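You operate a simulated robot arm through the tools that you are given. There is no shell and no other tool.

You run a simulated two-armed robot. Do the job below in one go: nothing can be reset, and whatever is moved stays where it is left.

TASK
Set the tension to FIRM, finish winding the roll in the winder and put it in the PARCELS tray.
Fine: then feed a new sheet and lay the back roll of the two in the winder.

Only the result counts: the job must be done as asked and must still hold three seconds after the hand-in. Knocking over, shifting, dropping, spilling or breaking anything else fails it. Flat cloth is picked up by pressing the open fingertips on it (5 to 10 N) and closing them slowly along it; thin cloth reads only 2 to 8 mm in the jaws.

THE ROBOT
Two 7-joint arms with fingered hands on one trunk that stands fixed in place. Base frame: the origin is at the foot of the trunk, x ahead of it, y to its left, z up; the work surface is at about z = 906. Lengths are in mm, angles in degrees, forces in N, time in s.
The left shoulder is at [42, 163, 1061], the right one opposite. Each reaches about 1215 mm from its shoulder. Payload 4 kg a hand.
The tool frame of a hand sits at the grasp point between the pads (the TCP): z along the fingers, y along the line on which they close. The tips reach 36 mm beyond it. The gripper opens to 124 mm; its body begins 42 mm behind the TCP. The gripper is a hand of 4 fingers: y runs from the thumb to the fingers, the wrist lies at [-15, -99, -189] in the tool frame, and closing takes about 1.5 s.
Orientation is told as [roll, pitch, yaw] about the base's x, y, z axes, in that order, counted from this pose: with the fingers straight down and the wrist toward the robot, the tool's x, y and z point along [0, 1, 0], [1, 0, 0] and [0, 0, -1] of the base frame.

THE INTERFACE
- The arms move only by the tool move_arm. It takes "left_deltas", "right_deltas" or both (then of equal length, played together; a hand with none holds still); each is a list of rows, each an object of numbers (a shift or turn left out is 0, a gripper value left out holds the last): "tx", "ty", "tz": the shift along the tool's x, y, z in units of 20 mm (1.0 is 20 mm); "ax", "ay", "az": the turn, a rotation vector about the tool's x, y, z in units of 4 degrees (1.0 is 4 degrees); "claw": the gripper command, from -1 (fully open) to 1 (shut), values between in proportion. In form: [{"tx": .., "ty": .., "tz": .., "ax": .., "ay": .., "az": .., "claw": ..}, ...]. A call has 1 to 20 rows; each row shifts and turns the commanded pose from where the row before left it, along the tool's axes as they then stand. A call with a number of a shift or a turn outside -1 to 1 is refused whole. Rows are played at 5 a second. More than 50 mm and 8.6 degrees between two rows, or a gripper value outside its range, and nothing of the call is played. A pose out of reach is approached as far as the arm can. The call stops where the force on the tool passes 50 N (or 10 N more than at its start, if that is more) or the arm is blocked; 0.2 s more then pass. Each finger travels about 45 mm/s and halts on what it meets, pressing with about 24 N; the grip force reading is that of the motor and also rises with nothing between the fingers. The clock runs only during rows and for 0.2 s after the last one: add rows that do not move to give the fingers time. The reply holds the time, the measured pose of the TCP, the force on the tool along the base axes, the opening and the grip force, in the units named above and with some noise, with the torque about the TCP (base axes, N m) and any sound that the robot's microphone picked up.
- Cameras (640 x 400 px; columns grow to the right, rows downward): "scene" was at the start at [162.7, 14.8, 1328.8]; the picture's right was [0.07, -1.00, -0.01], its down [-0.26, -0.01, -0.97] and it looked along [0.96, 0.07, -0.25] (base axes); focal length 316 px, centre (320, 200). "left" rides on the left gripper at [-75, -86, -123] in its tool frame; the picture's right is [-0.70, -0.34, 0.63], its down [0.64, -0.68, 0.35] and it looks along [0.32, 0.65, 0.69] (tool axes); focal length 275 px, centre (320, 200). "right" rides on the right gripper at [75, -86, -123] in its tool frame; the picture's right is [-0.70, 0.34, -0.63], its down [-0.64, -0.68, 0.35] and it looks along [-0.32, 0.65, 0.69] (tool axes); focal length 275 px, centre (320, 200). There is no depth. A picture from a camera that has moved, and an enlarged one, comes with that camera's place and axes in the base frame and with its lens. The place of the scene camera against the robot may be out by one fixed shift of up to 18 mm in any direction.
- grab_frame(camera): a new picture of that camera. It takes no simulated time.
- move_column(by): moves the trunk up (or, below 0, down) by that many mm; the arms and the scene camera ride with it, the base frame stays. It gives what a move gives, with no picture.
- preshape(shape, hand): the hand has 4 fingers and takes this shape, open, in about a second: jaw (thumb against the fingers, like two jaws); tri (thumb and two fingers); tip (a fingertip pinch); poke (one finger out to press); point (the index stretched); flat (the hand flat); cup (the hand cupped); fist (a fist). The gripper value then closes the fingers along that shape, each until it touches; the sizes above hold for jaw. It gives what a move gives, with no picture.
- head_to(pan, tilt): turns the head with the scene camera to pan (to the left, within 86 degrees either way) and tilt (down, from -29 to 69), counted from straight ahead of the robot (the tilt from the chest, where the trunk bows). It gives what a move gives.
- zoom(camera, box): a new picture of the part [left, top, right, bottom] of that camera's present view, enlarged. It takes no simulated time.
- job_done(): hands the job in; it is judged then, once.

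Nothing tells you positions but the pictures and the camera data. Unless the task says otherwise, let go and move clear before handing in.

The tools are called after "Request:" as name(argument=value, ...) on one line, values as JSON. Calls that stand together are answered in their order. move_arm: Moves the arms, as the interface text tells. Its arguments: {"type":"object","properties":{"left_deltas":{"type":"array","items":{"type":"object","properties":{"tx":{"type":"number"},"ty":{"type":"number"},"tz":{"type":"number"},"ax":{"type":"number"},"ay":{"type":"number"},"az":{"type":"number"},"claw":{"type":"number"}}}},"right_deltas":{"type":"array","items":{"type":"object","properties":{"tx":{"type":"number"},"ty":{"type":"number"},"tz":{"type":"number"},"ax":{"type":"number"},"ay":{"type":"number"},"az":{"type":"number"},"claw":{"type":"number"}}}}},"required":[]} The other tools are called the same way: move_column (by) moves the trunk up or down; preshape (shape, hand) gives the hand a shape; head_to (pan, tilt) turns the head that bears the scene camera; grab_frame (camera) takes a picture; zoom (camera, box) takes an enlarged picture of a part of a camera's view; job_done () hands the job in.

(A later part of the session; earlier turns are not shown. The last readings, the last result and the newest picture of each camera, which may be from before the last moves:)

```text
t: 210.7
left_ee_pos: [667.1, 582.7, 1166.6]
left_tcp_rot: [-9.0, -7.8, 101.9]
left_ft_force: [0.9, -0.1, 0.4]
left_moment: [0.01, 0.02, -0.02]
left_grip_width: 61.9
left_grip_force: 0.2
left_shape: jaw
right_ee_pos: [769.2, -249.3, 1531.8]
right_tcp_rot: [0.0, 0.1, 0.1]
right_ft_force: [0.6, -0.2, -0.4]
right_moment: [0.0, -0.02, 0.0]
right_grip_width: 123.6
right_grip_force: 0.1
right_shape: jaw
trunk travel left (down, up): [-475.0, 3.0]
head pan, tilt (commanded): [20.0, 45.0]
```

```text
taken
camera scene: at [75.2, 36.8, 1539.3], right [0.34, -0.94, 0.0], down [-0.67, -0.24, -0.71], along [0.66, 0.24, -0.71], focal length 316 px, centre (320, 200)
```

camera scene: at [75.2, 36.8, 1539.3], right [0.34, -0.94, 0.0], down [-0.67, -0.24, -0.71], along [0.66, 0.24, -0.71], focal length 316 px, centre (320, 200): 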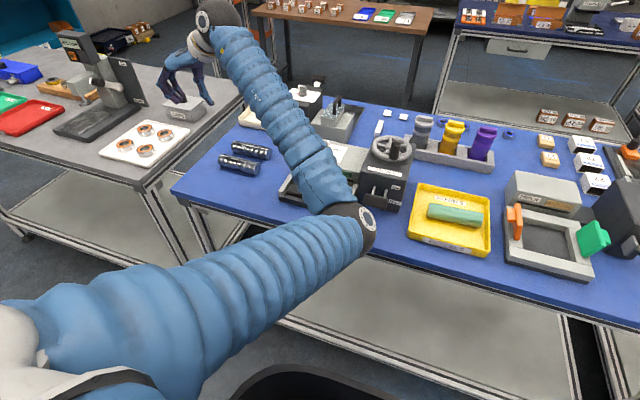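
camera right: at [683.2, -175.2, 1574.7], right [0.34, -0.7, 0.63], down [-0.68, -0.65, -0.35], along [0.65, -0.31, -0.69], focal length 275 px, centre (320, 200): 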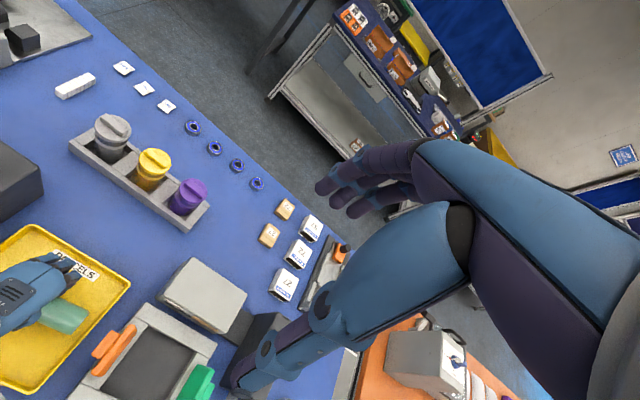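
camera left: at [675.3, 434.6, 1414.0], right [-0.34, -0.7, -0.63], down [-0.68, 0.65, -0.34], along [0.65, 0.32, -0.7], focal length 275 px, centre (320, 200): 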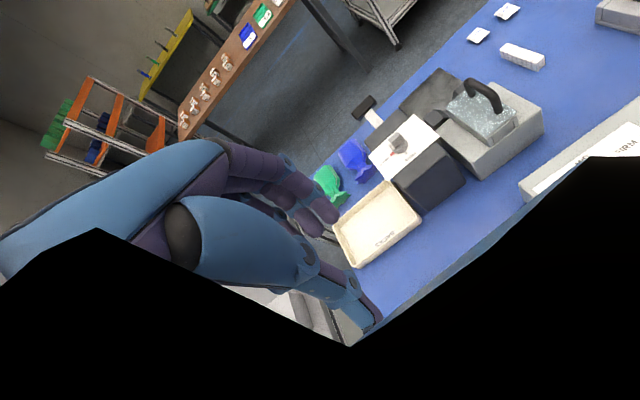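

Request:
move_arm(left_deltas=[{"az": 0.9, "ax": 0.24, "ay": 0.28}, {"az": 0.9, "ax": 0.24, "ay": 0.28}, {"az": 0.9, "ax": 0.24, "ay": 0.28}, {"az": 0.9, "ax": 0.24, "ay": 0.28}, {"az": 0.9, "ax": 0.24, "ay": 0.28}, {"az": 0.9, "ax": 0.24, "ay": 0.28}, {"az": 0.9, "ax": 0.24, "ay": 0.28}, {"az": 0.9, "ax": 0.24, "ay": 0.28}, {"az": 1}, {"az": 1}, {"az": 1}, {"az": 1}, {"az": 1}, {"az": 1}, {"az": 1}, {"az": 1}, {"az": 1}, {"az": 1}, {"az": 1}, {"az": 1}])

Request:
grab_frame(camera="scene")

```text
t: 214.9
left_ee_pos: [664.8, 582.7, 1165.7]
left_tcp_rot: [3.1, 1.0, 24.7]
left_ft_force: [0.3, 0.3, -0.6]
left_moment: [-0.06, 0.0, 0.0]
left_grip_width: 61.6
left_grip_force: 0.0
left_shape: jaw
right_ee_pos: [768.1, -250.0, 1531.7]
right_tcp_rot: [-0.1, 0.1, 0.2]
right_ft_force: [0.8, -0.3, -0.2]
right_moment: [-0.05, 0.04, 0.01]
right_grip_width: 123.4
right_grip_force: 0.1
right_shape: jaw
trunk travel left (down, up): [-475.0, 3.0]
head pan, tilt (commanded): [20.0, 45.0]
```

```text
taken
camera scene: at [74.6, 36.6, 1539.3], right [0.34, -0.94, 0.0], down [-0.66, -0.24, -0.71], along [0.66, 0.24, -0.71], focal length 316 px, centre (320, 200)
```

scene: 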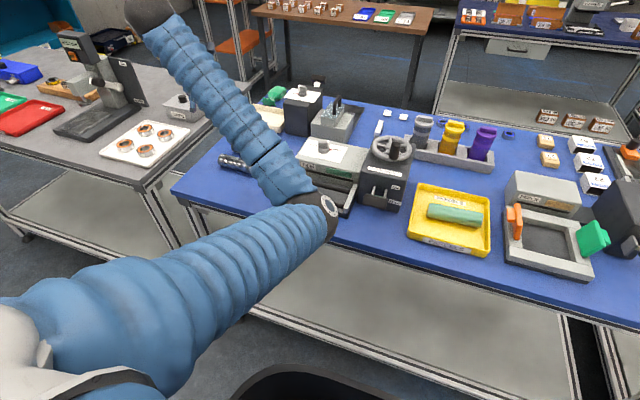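

The elbow is now about 45° right of straight down, which is much better. I'll finish turning to yaw 0, level the hand, and test the position over the winder.

Request:
move_arm(left_deltas=[{"az": 1, "ay": -0.13, "ax": -0.04}, {"az": 1, "ay": -0.13, "ax": -0.04}, {"az": 1, "ay": -0.13, "ax": -0.04}, {"az": 1, "ay": -0.13, "ax": -0.04}, {"az": 1, "ay": -0.13, "ax": -0.04}, {"az": 1, "ay": -0.13, "ax": -0.04}, {"tx": -0.9}, {"tx": -0.9}, {"tx": -0.9}, {"tx": -0.9}, {"tx": -0.9}, {"tx": -0.9}, {"tx": -0.9}, {"tx": -0.9}, {"tx": -0.9}, {"tx": -0.9}])

Request:
grab_frame(camera="scene")

```text
t: 218.3
left_ee_pos: [667.2, 400.5, 1168.0]
left_tcp_rot: [-0.5, 0.5, 0.8]
left_ft_force: [-0.1, 0.5, 0.2]
left_moment: [0.03, -0.04, 0.03]
left_grip_width: 62.0
left_grip_force: 0.2
left_shape: jaw
right_ee_pos: [767.7, -251.0, 1532.6]
right_tcp_rot: [0.0, 0.1, 0.1]
right_ft_force: [-0.2, 0.2, -1.0]
right_moment: [0.0, 0.01, 0.01]
right_grip_width: 123.9
right_grip_force: 0.1
right_shape: jaw
trunk travel left (down, up): [-475.0, 3.0]
head pan, tilt (commanded): [20.0, 45.0]
```

```text
taken
camera scene: at [74.4, 35.6, 1539.3], right [0.34, -0.94, 0.0], down [-0.66, -0.24, -0.71], along [0.66, 0.24, -0.71], focal length 316 px, centre (320, 200)
```

scene: 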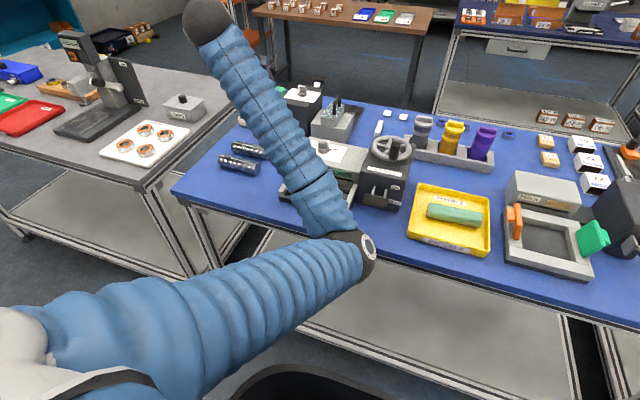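

Request:
move_arm(left_deltas=[{"tx": -0.9}, {"tx": -0.9}, {"tx": -0.9}, {"tx": -0.9}, {"tx": -0.9}, {"tx": -0.9}, {"tx": -0.9}, {"tx": -0.8}, {}, {"tz": 1}, {"tz": 1}, {"tz": 1}, {"tz": 1}, {"tz": 1}, {}])

Request:
grab_frame(camera="scene")

Request:
grab_frame(camera="left")

```text
t: 221.7
left_ee_pos: [675.6, 314.6, 1092.2]
left_tcp_rot: [3.9, -1.7, 3.9]
left_ft_force: [0.2, 0.8, -1.0]
left_moment: [0.03, 0.02, -0.02]
left_grip_width: 61.9
left_grip_force: 0.1
left_shape: jaw
right_ee_pos: [768.2, -249.3, 1532.9]
right_tcp_rot: [0.0, 0.1, 0.0]
right_ft_force: [0.4, -0.4, 0.4]
right_moment: [-0.04, 0.01, -0.02]
right_grip_width: 123.7
right_grip_force: 0.0
right_shape: jaw
trunk travel left (down, up): [-475.0, 3.0]
head pan, tilt (commanded): [20.0, 45.0]
stopped in row 15 (left hand): the arm was blocked; the commanded pose is now the measured one
```

```text
taken
camera scene: at [74.5, 36.5, 1539.3], right [0.34, -0.94, 0.0], down [-0.66, -0.24, -0.71], along [0.66, 0.24, -0.71], focal length 316 px, centre (320, 200)
```

scene: 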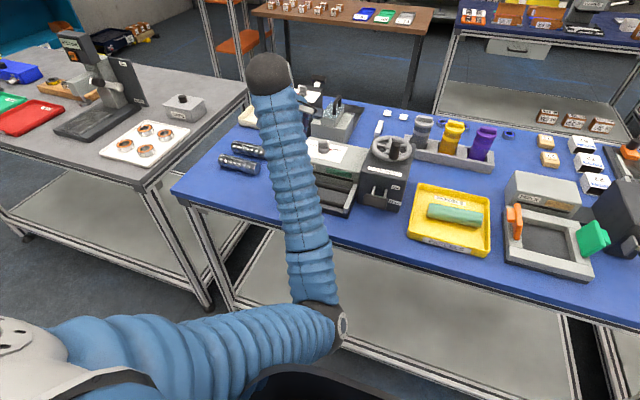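

```text
taken
camera left: at [592.0, 225.6, 1207.6], right [-0.27, -0.67, -0.69], down [-0.72, 0.62, -0.32], along [0.64, 0.41, -0.65], focal length 275 px, centre (320, 200)
```

left: 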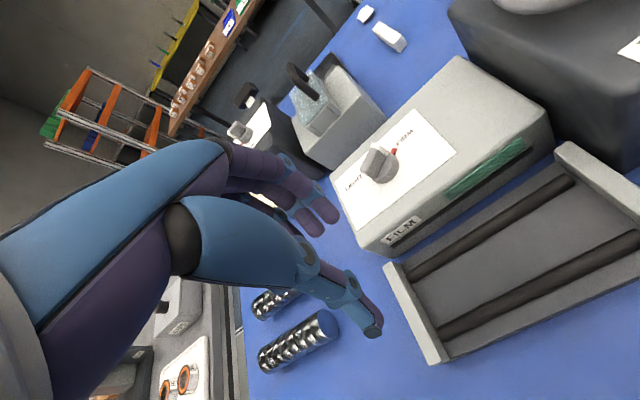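

The upper arm is blocked by the robot's own chest on that side, so the elbow must come further round. I'll do one full loop: out to the left low, up with a counter-clockwise turn, across, down, and turn back.

Request:
move_arm(left_deltas=[{"tx": 0.96, "ty": -0.5, "ay": -0.2, "ax": 0.085, "az": 0.2}, {"tx": 0.96, "ty": -0.69, "ay": -0.2, "ax": 0.085, "az": 0.2}, {"tx": 0.96, "ty": -0.69, "ay": -0.2, "ax": 0.085, "az": 0.2}, {"tx": 0.96, "ty": -0.69, "ay": -0.2, "ax": 0.085, "az": 0.2}, {"tx": 0.96, "ty": -0.69, "ay": -0.2, "ax": 0.085, "az": 0.2}, {"tx": 0.96, "ty": -0.69}, {"tx": 0.96, "ty": -0.69}, {"tx": 0.96, "ty": -0.69}, {"tx": 0.96, "ty": -0.69}, {"tx": 0.96, "ty": -0.69}, {"tx": 0.96, "ty": -0.69}, {"tx": 0.96, "ty": -0.69}, {"tx": 0.96, "ty": -0.69}, {"tx": 0.96, "ty": -0.69}, {"tx": 0.96, "ty": -0.69}, {"tx": 0.96, "ty": -0.69}, {"tx": 0.96, "ty": -0.69}, {"tx": 0.96, "ty": -0.69}, {"tx": 0.96, "ty": -0.69}, {"tx": 0.96, "ty": -0.69}])

Request:
grab_frame(camera="scene")

```text
t: 225.9
left_ee_pos: [400.0, 694.2, 1094.6]
left_tcp_rot: [-0.5, 0.2, -0.2]
left_ft_force: [0.7, 0.5, -0.2]
left_moment: [0.01, 0.02, -0.01]
left_grip_width: 61.6
left_grip_force: 0.3
left_shape: jaw
right_ee_pos: [767.2, -249.1, 1532.4]
right_tcp_rot: [-0.1, 0.0, 0.1]
right_ft_force: [0.7, 0.4, 0.5]
right_moment: [0.01, -0.02, 0.0]
right_grip_width: 123.6
right_grip_force: 0.0
right_shape: jaw
trunk travel left (down, up): [-475.0, 3.0]
head pan, tilt (commanded): [20.0, 45.0]
```

```text
taken
camera scene: at [74.2, 37.3, 1539.3], right [0.34, -0.94, 0.0], down [-0.66, -0.24, -0.71], along [0.66, 0.24, -0.71], focal length 316 px, centre (320, 200)
```

scene: 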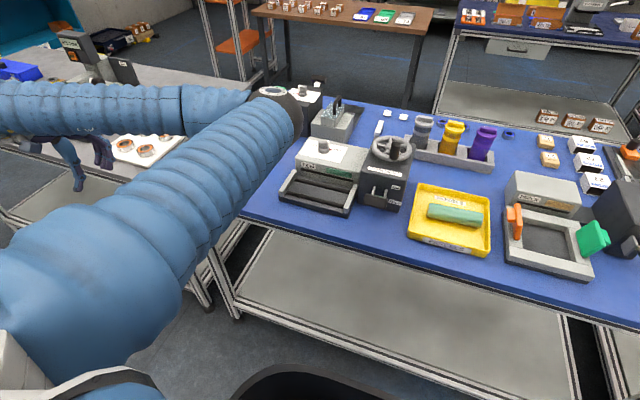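

Moving the hand to the right tends to leave the elbow on the outside, and the chest only blocks low down. So I'll go up and over to the right at height, first clearing the right hand out of the way.

Request:
move_arm(left_deltas=[{"tz": -1, "tx": -0.3, "ty": 0.2}, {"tz": -1, "tx": -0.3, "ty": 0.2}, {"tz": -1, "tx": -0.3, "ty": 0.2}, {"tz": -1, "tx": -0.3, "ty": 0.2}, {"tz": -1, "tx": -0.3, "ty": 0.2}, {"tz": -1, "tx": -0.3, "ty": 0.2}, {"tz": -1, "tx": -0.3, "ty": 0.2}, {"tz": -1, "tx": -0.3, "ty": 0.2}, {"tz": -1, "tx": -0.3, "ty": 0.2}, {"tz": -1, "tx": -0.3, "ty": 0.2}, {"tz": -1, "tx": -0.3, "ty": 0.2}, {"tz": -1, "tx": -0.3, "ty": 0.2}, {"tz": -1, "tx": -0.3, "ty": 0.2}, {"tz": -1, "tx": -0.3, "ty": 0.2}, {"tz": -1, "tx": -0.3, "ty": 0.2}, {"tz": -1, "tx": -0.3, "ty": 0.2}, {"tz": -1, "tx": -0.3, "ty": 0.2}, {"tz": -1, "tx": -0.3, "ty": 0.2}, {"tz": -1, "tx": -0.3, "ty": 0.2}, {"tz": -1, "tx": -0.3, "ty": 0.2}], right_deltas=[{"tx": -0.7, "tz": 0.3}, {"tx": -0.7, "tz": 0.3}, {"tx": -0.7, "tz": 0.3}, {"tx": -0.7, "tz": 0.3}, {"tx": -0.7, "tz": 0.3}, {"tx": -0.7, "tz": 0.3}, {"tx": -0.7, "tz": 0.3}, {"tx": -0.7, "tz": 0.3}, {"tx": -0.7, "tz": 0.3}, {"tx": -0.7, "tz": 0.3}, {"tx": -0.7, "tz": 0.3}, {"tx": -0.7, "tz": 0.3}, {"tx": -0.7, "tz": 0.3}, {"tx": -0.7, "tz": 0.3}, {"tx": -0.7, "tz": 0.3}, {"tx": -0.7, "tz": 0.3}, {}, {}, {}, {}])

Request:
head_to(pan=20, tilt=-5)

Request:
grab_frame(camera="scene")

```text
t: 230.1
left_ee_pos: [480.8, 574.8, 1491.9]
left_tcp_rot: [-0.5, 0.3, -0.2]
left_ft_force: [-0.9, -0.8, 0.4]
left_moment: [0.01, -0.03, 0.01]
left_grip_width: 61.9
left_grip_force: 0.0
left_shape: jaw
right_ee_pos: [768.1, -474.1, 1436.8]
right_tcp_rot: [0.0, 0.0, 0.0]
right_ft_force: [-0.5, 0.4, -0.1]
right_moment: [-0.07, 0.0, -0.02]
right_grip_width: 123.7
right_grip_force: 0.1
right_shape: jaw
trunk travel left (down, up): [-475.0, 3.0]
head pan, tilt (commanded): [20.0, 45.0]
```

```text
t: 231.3
left_ee_pos: [482.2, 575.3, 1492.1]
left_tcp_rot: [-0.4, 0.3, -0.2]
left_ft_force: [-0.3, 1.1, 0.1]
left_moment: [0.0, 0.0, 0.03]
left_grip_width: 61.9
left_grip_force: 0.1
left_shape: jaw
right_ee_pos: [768.0, -473.6, 1436.3]
right_tcp_rot: [-0.1, 0.1, 0.1]
right_ft_force: [0.6, -0.1, -0.1]
right_moment: [-0.03, -0.01, -0.02]
right_grip_width: 123.5
right_grip_force: 0.0
right_shape: jaw
trunk travel left (down, up): [-475.0, 3.0]
head pan, tilt (commanded): [20.0, -5.0]
```

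```text
taken
camera scene: at [80.4, 38.3, 1618.0], right [0.34, -0.94, 0.0], down [0.08, 0.03, -1.0], along [0.94, 0.34, 0.09], focal length 316 px, centre (320, 200)
```

scene: 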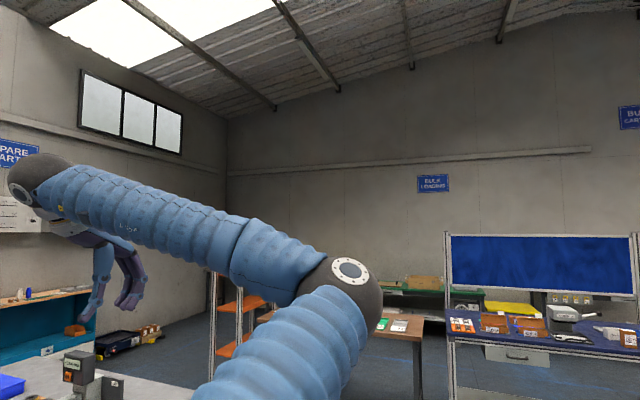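

Request:
move_arm(left_deltas=[{"tz": -0.5, "tx": -1, "ty": 0.2}, {"tz": -0.5, "tx": -1, "ty": 0.2}, {"tz": -0.5, "tx": -1, "ty": 0.2}, {"tz": -0.5, "tx": -1, "ty": 0.2}, {"tz": -0.5, "tx": -1, "ty": 0.2}, {"tz": -0.5, "tx": -1, "ty": 0.2}, {"tz": -0.5, "tx": -1, "ty": 0.2}, {"tz": -0.5, "tx": -1, "ty": 0.2}, {"tz": -0.5, "tx": -1, "ty": 0.2}, {"tz": -0.5, "tx": -1, "ty": 0.2}, {"tz": -0.5, "tx": -1, "ty": 0.2}, {"tz": -0.5, "tx": -1, "ty": 0.2}, {"tz": -0.5, "tx": -1, "ty": 0.2}, {"tz": -0.5, "tx": -1, "ty": 0.2}, {"tz": -0.5, "tx": -1, "ty": 0.2}, {"tz": -0.5, "tx": -1, "ty": 0.2}, {"tx": -1, "ty": 0.2}, {"tx": -1, "ty": 0.2}, {"tx": -1, "ty": 0.2}, {"tx": -1, "ty": 0.2}])

Request:
grab_frame(camera="scene")

```text
t: 235.5
left_ee_pos: [642.8, 388.0, 1705.4]
left_tcp_rot: [-0.5, 0.3, -0.2]
left_ft_force: [-0.2, -0.6, 0.6]
left_moment: [-0.01, -0.02, 0.0]
left_grip_width: 61.8
left_grip_force: 0.1
left_shape: jaw
left hand out of reach, approached as far as the arm can: row 5, 6, 7, 8, 9, 10, 11, 12, 13, 14, 15, 16, 17, 18, 19, 20
right_ee_pos: [768.4, -473.7, 1436.8]
right_tcp_rot: [0.0, 0.2, 0.1]
right_ft_force: [0.0, 0.5, 0.4]
right_moment: [0.03, -0.02, 0.02]
right_grip_width: 123.8
right_grip_force: 0.1
right_shape: jaw
trunk travel left (down, up): [-475.0, 3.0]
head pan, tilt (commanded): [20.0, -5.0]
```

```text
taken
camera scene: at [80.8, 37.9, 1618.0], right [0.34, -0.94, 0.0], down [0.08, 0.03, -1.0], along [0.94, 0.34, 0.09], focal length 316 px, centre (320, 200)
```

scene: 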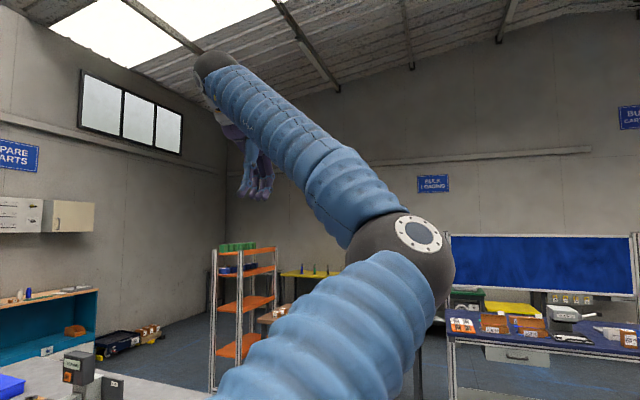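

That route hits a shoulder limit, so I'll go the other way: turn the hand clockwise while it is high (this swings the elbow up), lower it, then turn it back low, aiming for an elbow-up posture that clears the chest.

Request:
move_arm(left_deltas=[{"tx": 0.51, "ty": -0.9, "tz": 0.58}, {"tx": 0.51, "ty": -0.9, "tz": 0.58}, {"tx": 0.51, "ty": -0.9, "tz": 0.58}, {"tx": 0.51, "ty": -0.9, "tz": 0.58}, {"tx": 0.51, "ty": -0.9, "tz": 0.58}, {"tx": 0.51, "ty": -0.9, "tz": 0.58}, {"tx": 0.51, "ty": -0.9, "tz": 0.58}, {"tx": 0.51, "ty": -0.9, "tz": 0.58}, {"az": 1}, {"az": 1}, {"az": 1}, {"az": 1}, {"az": 1}, {"az": 1}, {"az": 1}, {"az": 1}, {"az": 1}, {"az": 1}, {"az": 1}, {"az": 1}])

Request:
move_arm(left_deltas=[{"az": 1}, {"az": 1}, {"az": 1}, {"az": 1}, {"az": 1}, {"az": 1}, {"az": 1}, {"az": 1}, {"az": 1}, {"az": 1}, {"az": 1}, {"az": 1}, {"az": 1}, {"az": 1}, {"az": 1}, {"az": 1}, {"az": 1}, {"az": 1}])

Request:
head_to(pan=30, tilt=-15)

Request:
grab_frame(camera="scene")

```text
t: 239.9
left_ee_pos: [500.7, 506.0, 1597.1]
left_tcp_rot: [-2.7, -0.4, -46.4]
left_ft_force: [-0.4, 0.7, -0.5]
left_moment: [0.04, -0.01, 0.0]
left_grip_width: 61.9
left_grip_force: 0.1
left_shape: jaw
left hand out of reach, approached as far as the arm can: row 1, 2, 4
right_ee_pos: [766.3, -474.1, 1436.7]
right_tcp_rot: [0.0, 0.0, 0.2]
right_ft_force: [-0.5, -0.1, 0.2]
right_moment: [-0.02, 0.01, -0.01]
right_grip_width: 123.6
right_grip_force: 0.0
right_shape: jaw
trunk travel left (down, up): [-475.0, 3.0]
head pan, tilt (commanded): [20.0, -5.0]
stopped in row 20 (left hand): the arm was blocked; the commanded pose is now the measured one
```

```text
t: 243.7
left_ee_pos: [497.9, 500.2, 1581.9]
left_tcp_rot: [-0.4, -2.2, -118.5]
left_ft_force: [0.4, 0.0, 0.6]
left_moment: [0.02, 0.0, -0.01]
left_grip_width: 62.1
left_grip_force: 0.1
left_shape: jaw
left hand out of reach, approached as far as the arm can: row 17, 18
right_ee_pos: [768.4, -474.4, 1436.5]
right_tcp_rot: [0.0, 0.0, 0.1]
right_ft_force: [0.5, 0.9, 0.1]
right_moment: [0.01, 0.01, -0.02]
right_grip_width: 123.9
right_grip_force: 0.0
right_shape: jaw
trunk travel left (down, up): [-475.0, 3.0]
head pan, tilt (commanded): [20.0, -5.0]
```

```text
t: 244.4
left_ee_pos: [497.1, 502.4, 1582.6]
left_tcp_rot: [-0.3, -2.3, -118.3]
left_ft_force: [1.5, 1.2, 0.8]
left_moment: [0.0, -0.02, 0.01]
left_grip_width: 62.3
left_grip_force: 0.0
left_shape: jaw
right_ee_pos: [767.7, -472.9, 1436.4]
right_tcp_rot: [0.0, 0.2, 0.1]
right_ft_force: [-0.5, 0.1, 0.2]
right_moment: [0.01, 0.02, 0.02]
right_grip_width: 123.8
right_grip_force: 0.0
right_shape: jaw
trunk travel left (down, up): [-475.0, 3.0]
head pan, tilt (commanded): [30.0, -15.0]
```

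```text
taken
camera scene: at [67.7, 48.8, 1632.7], right [0.5, -0.87, 0.0], down [0.22, 0.13, -0.97], along [0.84, 0.48, 0.26], focal length 316 px, centre (320, 200)
```

scene: 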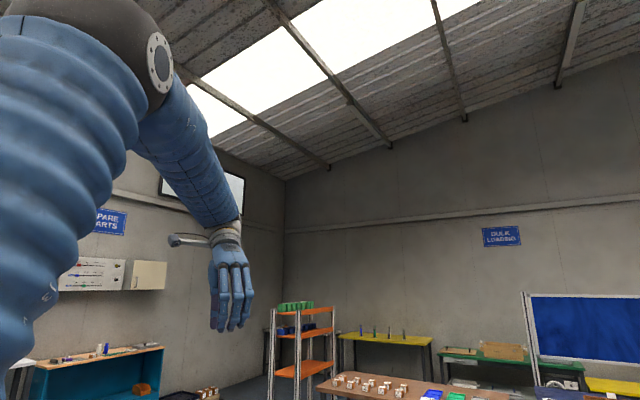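

The elbow is up now. I'll lower the hand with this orientation and check.

Request:
move_arm(left_deltas=[{"tz": 1, "ty": -0.3}, {"tz": 1, "ty": -0.3}, {"tz": 1, "ty": -0.3}, {"tz": 1, "ty": -0.3}, {"tz": 1, "ty": -0.3}, {"tz": 1}, {"tz": 1}, {"tz": 1}, {"tz": 1}, {"tz": 1}, {"tz": 1}, {"tz": 1}, {"tz": 1}, {"tz": 1}, {"tz": 1}, {"tz": 1}, {"tz": 1}, {"tz": 1}, {"tz": 1}, {"tz": 1}])

Request:
head_to(pan=35, tilt=10)

Request:
grab_frame(camera="scene")

```text
t: 248.6
left_ee_pos: [502.2, 515.3, 1178.4]
left_tcp_rot: [-0.6, -2.5, -118.3]
left_ft_force: [-0.2, 0.3, -0.5]
left_moment: [0.01, -0.02, 0.01]
left_grip_width: 61.8
left_grip_force: 0.1
left_shape: jaw
right_ee_pos: [769.0, -472.8, 1437.2]
right_tcp_rot: [-0.1, 0.1, 0.2]
right_ft_force: [0.7, 0.3, -0.1]
right_moment: [-0.02, 0.07, -0.01]
right_grip_width: 123.6
right_grip_force: 0.1
right_shape: jaw
trunk travel left (down, up): [-475.0, 3.0]
head pan, tilt (commanded): [30.0, -15.0]
```

```text
t: 249.5
left_ee_pos: [500.5, 514.1, 1180.5]
left_tcp_rot: [-0.6, -2.5, -118.4]
left_ft_force: [0.1, -0.7, 0.4]
left_moment: [0.01, -0.01, 0.0]
left_grip_width: 61.7
left_grip_force: 0.0
left_shape: jaw
right_ee_pos: [768.4, -473.8, 1437.3]
right_tcp_rot: [0.0, 0.1, 0.1]
right_ft_force: [0.0, -0.6, 1.0]
right_moment: [0.01, 0.02, 0.04]
right_grip_width: 123.8
right_grip_force: 0.1
right_shape: jaw
trunk travel left (down, up): [-475.0, 3.0]
head pan, tilt (commanded): [35.0, 10.0]
```

```text
taken
camera scene: at [74.2, 61.7, 1594.4], right [0.57, -0.82, 0.0], down [-0.14, -0.1, -0.98], along [0.81, 0.56, -0.17], focal length 316 px, centre (320, 200)
```

scene: 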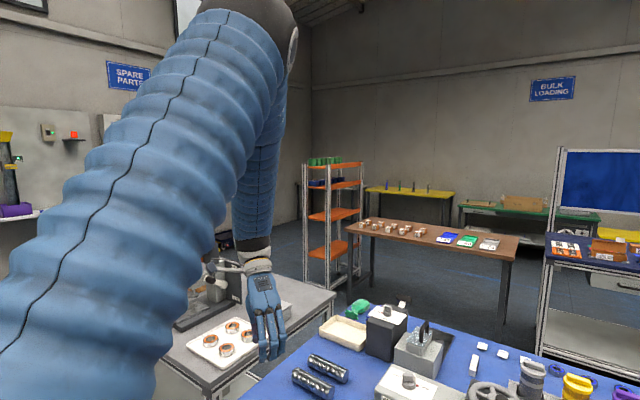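

Now the upper arm rises and the forearm hangs down from above, a good posture. I'll turn the hand back to yaw 0 here and see if the elbow stays up.

Request:
move_arm(left_deltas=[{"tz": 1, "az": -1}, {"tz": 1, "az": -1}, {"tz": 1, "az": -1}, {"az": -1}, {"az": -1}, {"az": -1}, {"az": -1}, {"az": -1}, {"az": -1}, {"az": -1}, {"az": -1}, {"az": -1}, {"az": -1}, {"az": -1}, {"az": -1}, {"az": -1}, {"az": -1}, {"az": -1}, {"az": -1}, {"az": -1}])

Request:
grab_frame(camera="scene")

```text
t: 253.7
left_ee_pos: [498.9, 511.2, 1121.5]
left_tcp_rot: [-2.5, 0.2, -38.4]
left_ft_force: [0.1, -0.5, 0.1]
left_moment: [0.02, -0.06, -0.03]
left_grip_width: 61.8
left_grip_force: 0.0
left_shape: jaw
right_ee_pos: [767.7, -473.8, 1436.9]
right_tcp_rot: [0.0, 0.1, 0.1]
right_ft_force: [-0.4, 0.9, -0.5]
right_moment: [0.03, -0.02, -0.01]
right_grip_width: 123.9
right_grip_force: 0.0
right_shape: jaw
trunk travel left (down, up): [-475.0, 3.0]
head pan, tilt (commanded): [35.0, 10.0]
```

```text
taken
camera scene: at [74.3, 61.3, 1594.3], right [0.57, -0.82, 0.0], down [-0.14, -0.1, -0.98], along [0.81, 0.56, -0.17], focal length 316 px, centre (320, 200)
```

scene: 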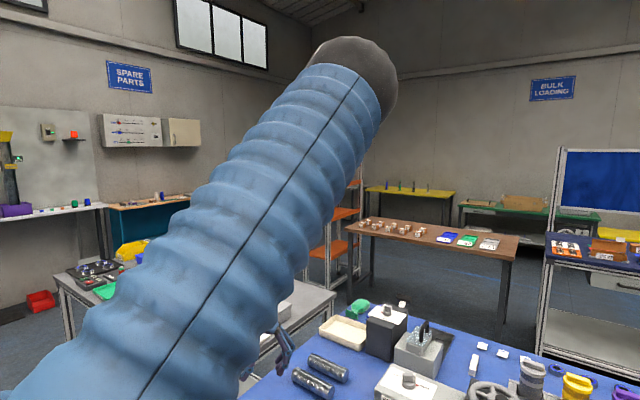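

The elbow stays up (slightly right). I'll finish turning to yaw 0, level the hand and move toward the winder region at a safe height to test this posture.

Request:
move_arm(left_deltas=[{"az": -1, "ay": 0.06}, {"az": -1, "ay": 0.06}, {"az": -1, "ay": 0.06}, {"az": -1, "ay": 0.06}, {"az": -1, "ay": 0.06}, {"az": -1, "ay": 0.06}, {"az": -1, "ay": 0.06}, {"az": -1, "ay": 0.06}, {"az": -1, "ay": 0.06}, {"az": -0.6, "ay": 0.06}, {"ty": 0.9, "tx": -0.7}, {"ty": 0.9, "tx": -0.7}, {"ty": 0.9, "tx": -0.7}, {"ty": 0.9, "tx": -0.7}, {"ty": 0.9, "tx": -0.7}, {"ty": 0.9, "tx": -0.7}, {"ty": 0.9, "tx": -0.7}, {"ty": 0.9, "tx": -0.7}, {"ty": 0.9, "tx": -0.7}])

Request:
grab_frame(camera="scene")

```text
t: 257.9
left_ee_pos: [644.6, 401.0, 1079.0]
left_tcp_rot: [-0.2, 4.1, 1.6]
left_ft_force: [-0.4, -0.1, 0.0]
left_moment: [-0.02, 0.02, -0.01]
left_grip_width: 61.8
left_grip_force: 0.0
left_shape: jaw
right_ee_pos: [767.2, -474.8, 1437.1]
right_tcp_rot: [0.0, 0.0, 0.1]
right_ft_force: [0.8, 0.3, 0.7]
right_moment: [-0.03, -0.01, -0.05]
right_grip_width: 123.8
right_grip_force: 0.0
right_shape: jaw
trunk travel left (down, up): [-475.0, 3.0]
head pan, tilt (commanded): [35.0, 10.0]
stopped in row 19 (left hand): the arm was blocked; the commanded pose is now the measured one
```

```text
taken
camera scene: at [73.9, 62.0, 1594.3], right [0.57, -0.82, 0.0], down [-0.14, -0.1, -0.98], along [0.81, 0.56, -0.17], focal length 316 px, centre (320, 200)
```

scene: 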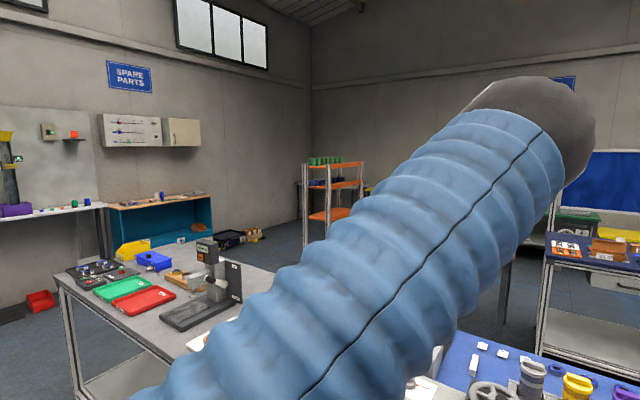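

Turning to yaw 0 pulls the elbow inward and it gets blocked. Since the hand works just as well the other way round (thumb on the far side), I'll turn it clockwise to about -180 instead, where the elbow stays up and outside.

Request:
move_arm(left_deltas=[{"tz": -0.8, "ty": -0.4, "tx": 0.3, "ax": -0.25, "az": 0.5}, {"tz": -0.8, "ty": -0.4, "tx": 0.3, "ax": -0.25, "az": 1}, {"tz": -0.8, "ty": -0.4, "tx": 0.3, "ax": -0.25, "az": 1}, {"tz": -0.5, "ax": -0.25, "az": 1}, {"az": 1}, {"az": 1}, {"az": 1}, {"az": 1}, {"az": 1}, {"az": 1}, {"az": 1}, {"az": 1}, {"az": 1}, {"az": 1}, {"az": 1}, {"az": 1}, {"az": 1}, {"az": 1}, {"az": 1}, {"az": 1}])

Request:
grab_frame(camera="scene")

```text
t: 262.1
left_ee_pos: [624.9, 418.9, 1141.0]
left_tcp_rot: [-0.2, -0.6, -76.6]
left_ft_force: [-0.2, -1.0, 0.2]
left_moment: [-0.03, -0.03, -0.01]
left_grip_width: 62.0
left_grip_force: 0.0
left_shape: jaw
right_ee_pos: [768.3, -474.3, 1437.3]
right_tcp_rot: [0.0, 0.0, 0.2]
right_ft_force: [0.6, -0.6, 0.4]
right_moment: [0.0, -0.01, -0.03]
right_grip_width: 123.5
right_grip_force: 0.1
right_shape: jaw
trunk travel left (down, up): [-475.0, 3.0]
head pan, tilt (commanded): [35.0, 10.0]
```

```text
taken
camera scene: at [74.5, 61.7, 1594.3], right [0.57, -0.82, 0.0], down [-0.14, -0.1, -0.98], along [0.81, 0.56, -0.17], focal length 316 px, centre (320, 200)
```

scene: 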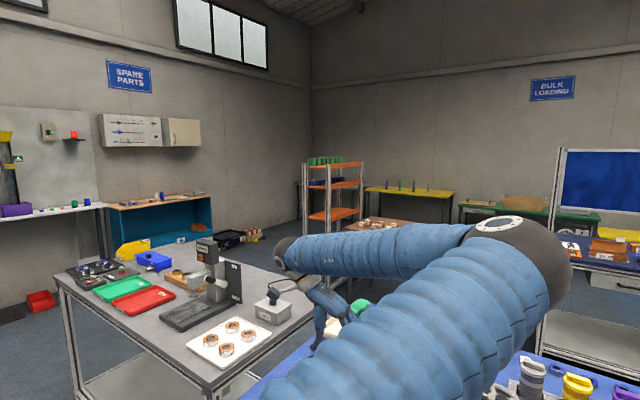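

I now understand the geometry: far out to the left nothing obstructs the elbow, and turning counter-clockwise while high and clockwise while low both swing it the right way. I'll do that loop out there, starting by moving up and left.

Request:
move_arm(left_deltas=[{"tx": -0.68, "ty": -0.98, "tz": -0.8}, {"tx": -0.68, "ty": -0.98, "tz": -0.8}, {"tx": -0.68, "ty": -0.98, "tz": -0.8}, {"tx": -0.68, "ty": -0.98, "tz": -0.8}, {"tx": -0.68, "ty": -0.98, "tz": -0.8}, {"tx": -0.68, "ty": -0.98, "tz": -0.8}, {"tx": -0.68, "ty": -0.98, "tz": -0.8}, {"tx": -0.68, "ty": -0.98, "tz": -0.8}, {"tx": -0.68, "ty": -0.98, "tz": -0.8}, {"tx": -0.68, "ty": -0.98, "tz": -0.8}, {"tx": -0.68, "ty": -0.98, "tz": -0.8}, {"tx": -0.68, "ty": -0.98, "tz": -0.8}, {"tx": -0.68, "ty": -0.98, "tz": -0.8}, {"tx": -0.68, "ty": -0.98, "tz": -0.8}, {"tx": -0.68, "ty": -0.98, "tz": -0.8}, {"tx": -0.68, "ty": -0.98, "tz": -0.8}, {"tx": -0.68, "ty": -0.98, "tz": -0.8}, {"tx": -0.68, "ty": -0.98, "tz": -0.8}, {"tx": -0.68, "ty": -0.98, "tz": -0.8}, {"tx": -0.68, "ty": -0.98, "tz": -0.8}])

Request:
head_to(pan=65, tilt=0)

Request:
grab_frame(camera="scene")

```text
t: 266.3
left_ee_pos: [268.2, 741.3, 1458.0]
left_tcp_rot: [-0.2, -0.7, -76.5]
left_ft_force: [-0.6, 0.2, 0.0]
left_moment: [-0.01, -0.02, 0.01]
left_grip_width: 61.9
left_grip_force: 0.1
left_shape: jaw
right_ee_pos: [766.1, -474.3, 1438.6]
right_tcp_rot: [0.1, 0.0, 0.0]
right_ft_force: [0.4, 0.0, 0.0]
right_moment: [0.0, 0.0, 0.01]
right_grip_width: 123.6
right_grip_force: 0.1
right_shape: jaw
trunk travel left (down, up): [-475.0, 3.0]
head pan, tilt (commanded): [35.0, 10.0]
```

```text
t: 267.2
left_ee_pos: [269.2, 739.3, 1457.1]
left_tcp_rot: [-0.2, -0.6, -76.6]
left_ft_force: [0.0, 0.6, 0.7]
left_moment: [-0.01, 0.02, -0.01]
left_grip_width: 61.8
left_grip_force: 0.0
left_shape: jaw
right_ee_pos: [767.6, -473.9, 1436.4]
right_tcp_rot: [0.1, 0.1, 0.1]
right_ft_force: [0.3, 0.0, -0.5]
right_moment: [-0.02, -0.02, -0.03]
right_grip_width: 123.8
right_grip_force: 0.1
right_shape: jaw
trunk travel left (down, up): [-475.0, 3.0]
head pan, tilt (commanded): [65.0, 0.0]
```

```text
taken
camera scene: at [36.1, 90.1, 1610.3], right [0.91, -0.42, 0.0], down [0.0, 0.0, -1.0], along [0.42, 0.91, 0.0], focal length 316 px, centre (320, 200)
```

scene: 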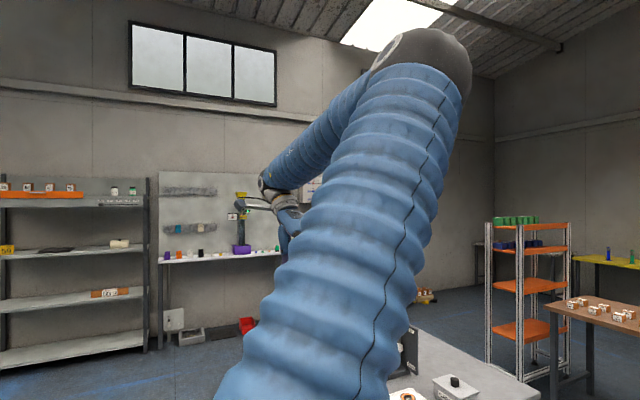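

Request:
move_arm(left_deltas=[{"tz": -1, "az": -1}, {"tz": -1, "az": -1}, {"tz": -1, "az": -1}, {"tz": -1, "az": -1}, {"tz": -1, "az": -1}, {"tz": -1, "az": -1}, {"tz": -1, "az": -1}, {"az": -1}, {"az": -1}, {"az": -1}, {"az": -1}, {"az": -1}, {"az": -1}, {"az": -1}, {"az": -1}, {"az": -1}, {"az": -1}, {"az": -1}, {"az": -1}, {"az": -1}])

Request:
move_arm(left_deltas=[{"az": -1}, {"az": -1}, {"az": -1}, {"az": -1}, {"az": -1}, {"az": -1}, {"az": -1}, {"az": -1}, {"az": -1}, {"az": -1}, {"az": -1}, {"az": -1}, {"az": -1}, {"az": -1}, {"az": -1}, {"az": -1}, {"az": -1}, {"az": -1}, {"az": -1}, {"az": -1}])

Request:
grab_frame(camera="scene")

```text
t: 271.4
left_ee_pos: [268.9, 740.4, 1596.9]
left_tcp_rot: [-0.6, 0.2, 3.5]
left_ft_force: [-0.5, -0.4, 0.2]
left_moment: [0.01, -0.02, -0.03]
left_grip_width: 61.7
left_grip_force: 0.0
left_shape: jaw
right_ee_pos: [768.7, -474.1, 1435.9]
right_tcp_rot: [0.0, 0.1, 0.2]
right_ft_force: [0.0, 0.3, -1.0]
right_moment: [-0.01, -0.01, 0.01]
right_grip_width: 123.8
right_grip_force: 0.1
right_shape: jaw
trunk travel left (down, up): [-475.0, 3.0]
head pan, tilt (commanded): [65.0, 0.0]
```

```text
t: 275.6
left_ee_pos: [269.6, 742.2, 1597.4]
left_tcp_rot: [-0.1, 0.6, 83.4]
left_ft_force: [0.4, -0.3, -0.8]
left_moment: [0.02, -0.02, 0.0]
left_grip_width: 61.8
left_grip_force: 0.1
left_shape: jaw
right_ee_pos: [768.5, -474.9, 1436.4]
right_tcp_rot: [-0.1, 0.1, 0.0]
right_ft_force: [-0.1, -0.1, 0.1]
right_moment: [0.01, -0.01, 0.0]
right_grip_width: 123.8
right_grip_force: 0.1
right_shape: jaw
trunk travel left (down, up): [-475.0, 3.0]
head pan, tilt (commanded): [65.0, 0.0]
```

```text
taken
camera scene: at [36.5, 90.2, 1610.3], right [0.91, -0.42, 0.0], down [0.0, 0.0, -1.0], along [0.42, 0.91, 0.0], focal length 316 px, centre (320, 200)
```

scene: 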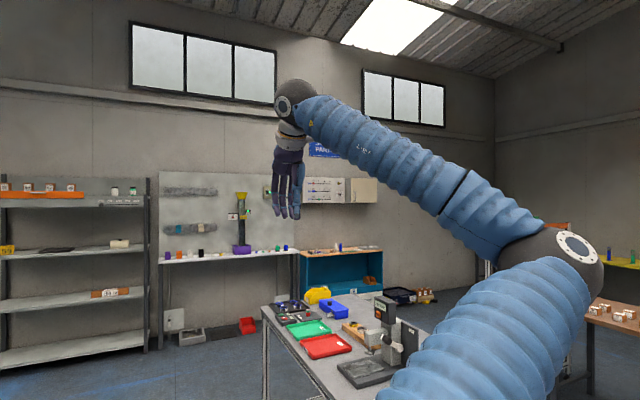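

Request:
move_arm(left_deltas=[{"tz": 1}, {"tz": 1}, {"tz": 1}, {"tz": 1}, {"tz": 1}, {"tz": 1}, {"tz": 1}, {"tz": 1}, {"tz": 1}, {"tz": 1}, {"tz": 1}, {"tz": 1}, {"tz": 1}, {"tz": 1}, {"tz": 1}, {"tz": 1}, {"tz": 1}, {"tz": 1}, {"tz": 1}, {"tz": 1}])

Request:
head_to(pan=65, tilt=25)

Request:
grab_frame(camera="scene")

```text
t: 279.8
left_ee_pos: [269.6, 737.3, 1197.8]
left_tcp_rot: [0.0, 0.6, 83.4]
left_ft_force: [0.4, 0.7, 0.0]
left_moment: [0.02, 0.0, -0.02]
left_grip_width: 62.0
left_grip_force: 0.1
left_shape: jaw
right_ee_pos: [768.8, -472.9, 1436.6]
right_tcp_rot: [0.0, 0.1, 0.1]
right_ft_force: [-0.3, -0.2, 0.4]
right_moment: [0.01, -0.02, -0.01]
right_grip_width: 123.9
right_grip_force: 0.1
right_shape: jaw
trunk travel left (down, up): [-475.0, 3.0]
head pan, tilt (commanded): [65.0, 0.0]
```

```text
t: 280.7
left_ee_pos: [268.8, 736.6, 1199.0]
left_tcp_rot: [0.0, 0.6, 83.3]
left_ft_force: [-0.2, -0.5, 0.2]
left_moment: [0.02, 0.0, -0.01]
left_grip_width: 61.9
left_grip_force: 0.2
left_shape: jaw
right_ee_pos: [768.9, -473.5, 1436.0]
right_tcp_rot: [0.0, 0.1, 0.0]
right_ft_force: [0.4, 0.8, 0.1]
right_moment: [-0.04, 0.02, 0.01]
right_grip_width: 123.7
right_grip_force: 0.0
right_shape: jaw
trunk travel left (down, up): [-475.0, 3.0]
head pan, tilt (commanded): [65.0, 25.0]
```

```text
taken
camera scene: at [37.1, 92.0, 1570.0], right [0.91, -0.42, 0.0], down [-0.18, -0.38, -0.91], along [0.38, 0.82, -0.42], focal length 316 px, centre (320, 200)
```

scene: 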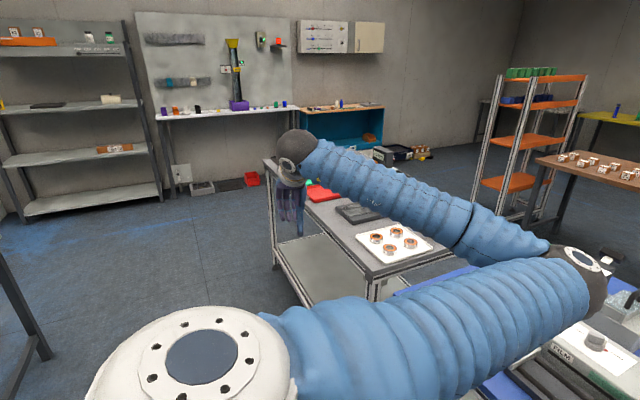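

Request:
move_arm(left_deltas=[{"tz": 1}, {"tz": 1}, {"tz": 1}, {"tz": 1}, {"tz": 1}, {"tz": 1}, {"tz": 1}, {"tz": 1}, {"tz": 1}, {"tz": 1}, {"tz": 1}, {"tz": 1}, {"tz": 1}, {"tz": 1}, {"tz": 1}, {"tz": 1}, {"tz": 1}, {"tz": 1}, {"tz": 1}, {"tz": 1}])

Request:
head_to(pan=55, tilt=40)

Request:
grab_frame(camera="scene")

```text
t: 284.9
left_ee_pos: [268.9, 732.5, 796.7]
left_tcp_rot: [0.0, 0.6, 83.3]
left_ft_force: [-0.2, 0.3, 0.6]
left_moment: [-0.03, 0.01, 0.03]
left_grip_width: 62.0
left_grip_force: 0.0
left_shape: jaw
right_ee_pos: [766.4, -473.7, 1437.1]
right_tcp_rot: [-0.1, 0.0, 0.1]
right_ft_force: [-0.3, -0.1, 0.0]
right_moment: [0.0, 0.02, -0.01]
right_grip_width: 123.7
right_grip_force: 0.1
right_shape: jaw
trunk travel left (down, up): [-475.0, 3.0]
head pan, tilt (commanded): [65.0, 25.0]
```

```text
t: 285.7
left_ee_pos: [267.4, 732.3, 798.1]
left_tcp_rot: [0.1, 0.6, 83.4]
left_ft_force: [-0.5, 0.6, 0.5]
left_moment: [0.0, 0.0, -0.05]
left_grip_width: 61.7
left_grip_force: 0.1
left_shape: jaw
right_ee_pos: [767.9, -472.5, 1437.4]
right_tcp_rot: [0.0, 0.2, 0.1]
right_ft_force: [-0.3, 0.1, 0.1]
right_moment: [-0.01, 0.01, 0.01]
right_grip_width: 123.7
right_grip_force: 0.0
right_shape: jaw
trunk travel left (down, up): [-475.0, 3.0]
head pan, tilt (commanded): [55.0, 40.0]
```

```text
taken
camera scene: at [46.8, 78.0, 1546.7], right [0.82, -0.57, 0.0], down [-0.37, -0.53, -0.77], along [0.44, 0.63, -0.64], focal length 316 px, centre (320, 200)
```

scene: 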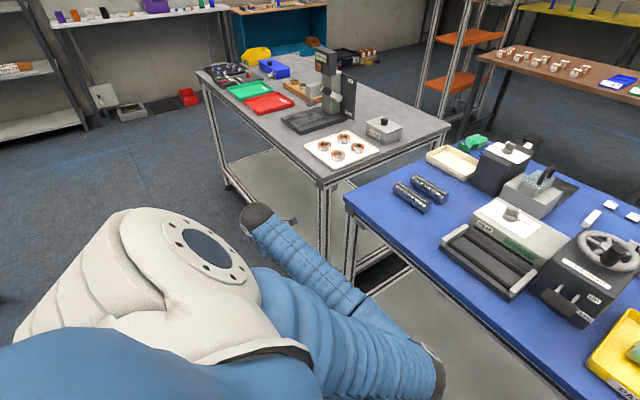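

Request:
move_arm(left_deltas=[{"az": 1}, {"az": 1}, {"az": 1}, {"az": 1}, {"az": 1}, {"az": 1}, {"az": 1}, {"az": 1}, {"az": 1}, {"az": 1}, {"az": 1}, {"az": 1}, {"az": 1}, {"az": 1}, {"az": 1}, {"az": 1}, {"az": 1}, {"az": 1}, {"az": 1}, {"az": 1}])

Request:
grab_frame(camera="scene")

Request:
move_arm(left_deltas=[{"az": 1}, {"az": 1}, {"az": 1}, {"az": 1}, {"az": 1}, {"az": 1}, {"az": 1}, {"az": 1}, {"az": 1}, {"az": 1}, {"az": 1}, {"az": 1}, {"az": 1}, {"az": 1}, {"az": 1}])

Request:
grab_frame(camera="scene")

```text
t: 289.9
left_ee_pos: [268.6, 732.7, 797.5]
left_tcp_rot: [-0.6, 0.1, 3.3]
left_ft_force: [0.4, 0.2, -0.4]
left_moment: [0.04, 0.01, 0.02]
left_grip_width: 62.2
left_grip_force: 0.0
left_shape: jaw
right_ee_pos: [767.2, -474.7, 1437.4]
right_tcp_rot: [0.1, 0.0, 0.1]
right_ft_force: [-0.1, -0.2, -0.7]
right_moment: [0.04, -0.01, 0.04]
right_grip_width: 123.7
right_grip_force: 0.0
right_shape: jaw
trunk travel left (down, up): [-475.0, 3.0]
head pan, tilt (commanded): [55.0, 40.0]
```

```text
taken
camera scene: at [46.4, 78.5, 1546.6], right [0.82, -0.57, 0.0], down [-0.37, -0.53, -0.77], along [0.44, 0.63, -0.64], focal length 316 px, centre (320, 200)
```

scene: 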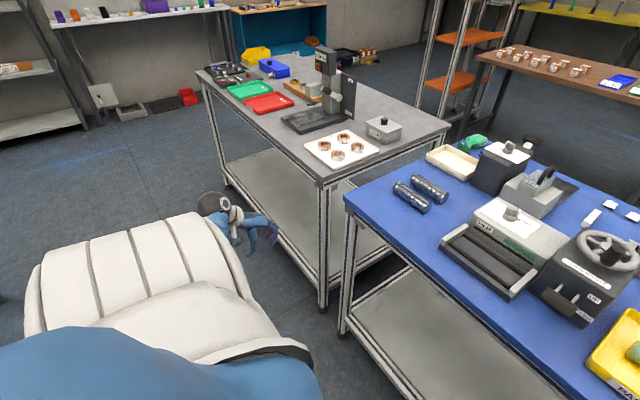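

```text
t: 293.1
left_ee_pos: [267.3, 733.2, 797.0]
left_tcp_rot: [-0.4, -0.5, -56.6]
left_ft_force: [0.0, 0.7, 0.7]
left_moment: [-0.03, -0.02, -0.01]
left_grip_width: 62.1
left_grip_force: 0.1
left_shape: jaw
right_ee_pos: [768.0, -474.2, 1436.8]
right_tcp_rot: [0.0, 0.0, 0.0]
right_ft_force: [-0.2, -0.6, -0.3]
right_moment: [0.01, 0.02, 0.03]
right_grip_width: 123.9
right_grip_force: 0.1
right_shape: jaw
trunk travel left (down, up): [-475.0, 3.0]
head pan, tilt (commanded): [55.0, 40.0]
```

```text
taken
camera scene: at [46.7, 78.4, 1546.6], right [0.82, -0.57, 0.0], down [-0.37, -0.53, -0.77], along [0.44, 0.63, -0.64], focal length 316 px, centre (320, 200)
```

scene: 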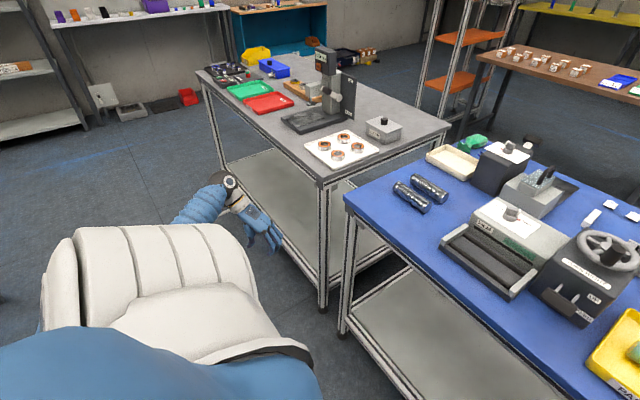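

The elbow has swung down and behind, to the outside as wanted. I'll raise the hand to shoulder level and turn it back to yaw 0 there.

Request:
move_arm(left_deltas=[{"tz": -1}, {"tz": -1}, {"tz": -1}, {"tz": -1}, {"tz": -1}, {"tz": -1}, {"tz": -1}, {"tz": -1}, {"tz": -1}, {"tz": -1}, {"tz": -1}, {"tz": -1}, {"tz": -1}, {"tz": -1}, {"tz": -1}, {"tz": -1}, {"tz": -1}])

Request:
move_arm(left_deltas=[{"az": -1}, {"az": -1}, {"az": -1}, {"az": -1}, {"az": -1}, {"az": -1}, {"az": -1}, {"az": -1}, {"az": -1}, {"az": -1}, {"az": -1}, {"az": -1}, {"az": -1}, {"az": -1}])

Request:
head_to(pan=60, tilt=30)

Request:
grab_frame(camera="scene")

```text
t: 296.7
left_ee_pos: [268.7, 738.4, 1139.1]
left_tcp_rot: [-0.4, -0.4, -56.6]
left_ft_force: [1.2, 0.1, -0.1]
left_moment: [0.0, -0.05, -0.03]
left_grip_width: 61.6
left_grip_force: 0.1
left_shape: jaw
right_ee_pos: [768.5, -474.0, 1437.9]
right_tcp_rot: [-0.2, 0.2, 0.1]
right_ft_force: [0.4, 0.1, -0.1]
right_moment: [0.0, -0.02, 0.0]
right_grip_width: 124.0
right_grip_force: 0.1
right_shape: jaw
trunk travel left (down, up): [-475.0, 3.0]
head pan, tilt (commanded): [55.0, 40.0]
```

```text
t: 299.7
left_ee_pos: [268.5, 736.5, 1136.7]
left_tcp_rot: [-0.7, 0.1, -0.6]
left_ft_force: [0.1, -0.4, -0.2]
left_moment: [-0.01, 0.0, 0.0]
left_grip_width: 61.9
left_grip_force: 0.0
left_shape: jaw
right_ee_pos: [769.1, -474.0, 1435.9]
right_tcp_rot: [0.0, 0.0, 0.1]
right_ft_force: [-0.2, 0.1, 0.4]
right_moment: [0.0, 0.04, -0.02]
right_grip_width: 123.8
right_grip_force: 0.1
right_shape: jaw
trunk travel left (down, up): [-475.0, 3.0]
head pan, tilt (commanded): [55.0, 40.0]
```

```text
t: 300.4
left_ee_pos: [269.4, 736.2, 1136.4]
left_tcp_rot: [-0.6, 0.1, -0.7]
left_ft_force: [-0.5, 0.2, 0.5]
left_moment: [0.0, -0.03, 0.0]
left_grip_width: 62.1
left_grip_force: 0.1
left_shape: jaw
right_ee_pos: [768.4, -473.9, 1436.3]
right_tcp_rot: [-0.1, 0.2, 0.2]
right_ft_force: [0.2, -0.5, -0.1]
right_moment: [-0.01, 0.03, -0.01]
right_grip_width: 123.6
right_grip_force: 0.0
right_shape: jaw
trunk travel left (down, up): [-475.0, 3.0]
head pan, tilt (commanded): [60.0, 30.0]
```

```text
taken
camera scene: at [43.2, 87.0, 1561.9], right [0.87, -0.5, 0.0], down [-0.25, -0.43, -0.87], along [0.43, 0.75, -0.5], focal length 316 px, centre (320, 200)
```

scene: 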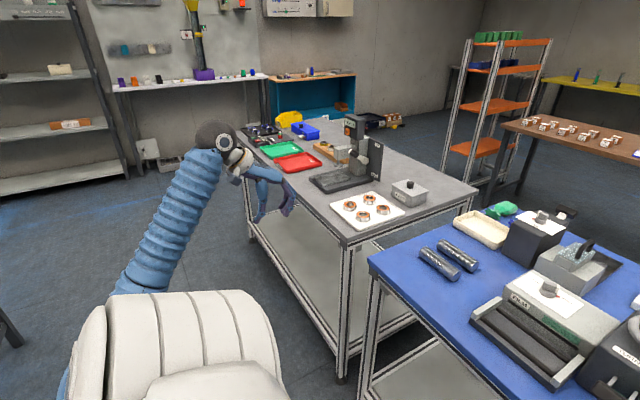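

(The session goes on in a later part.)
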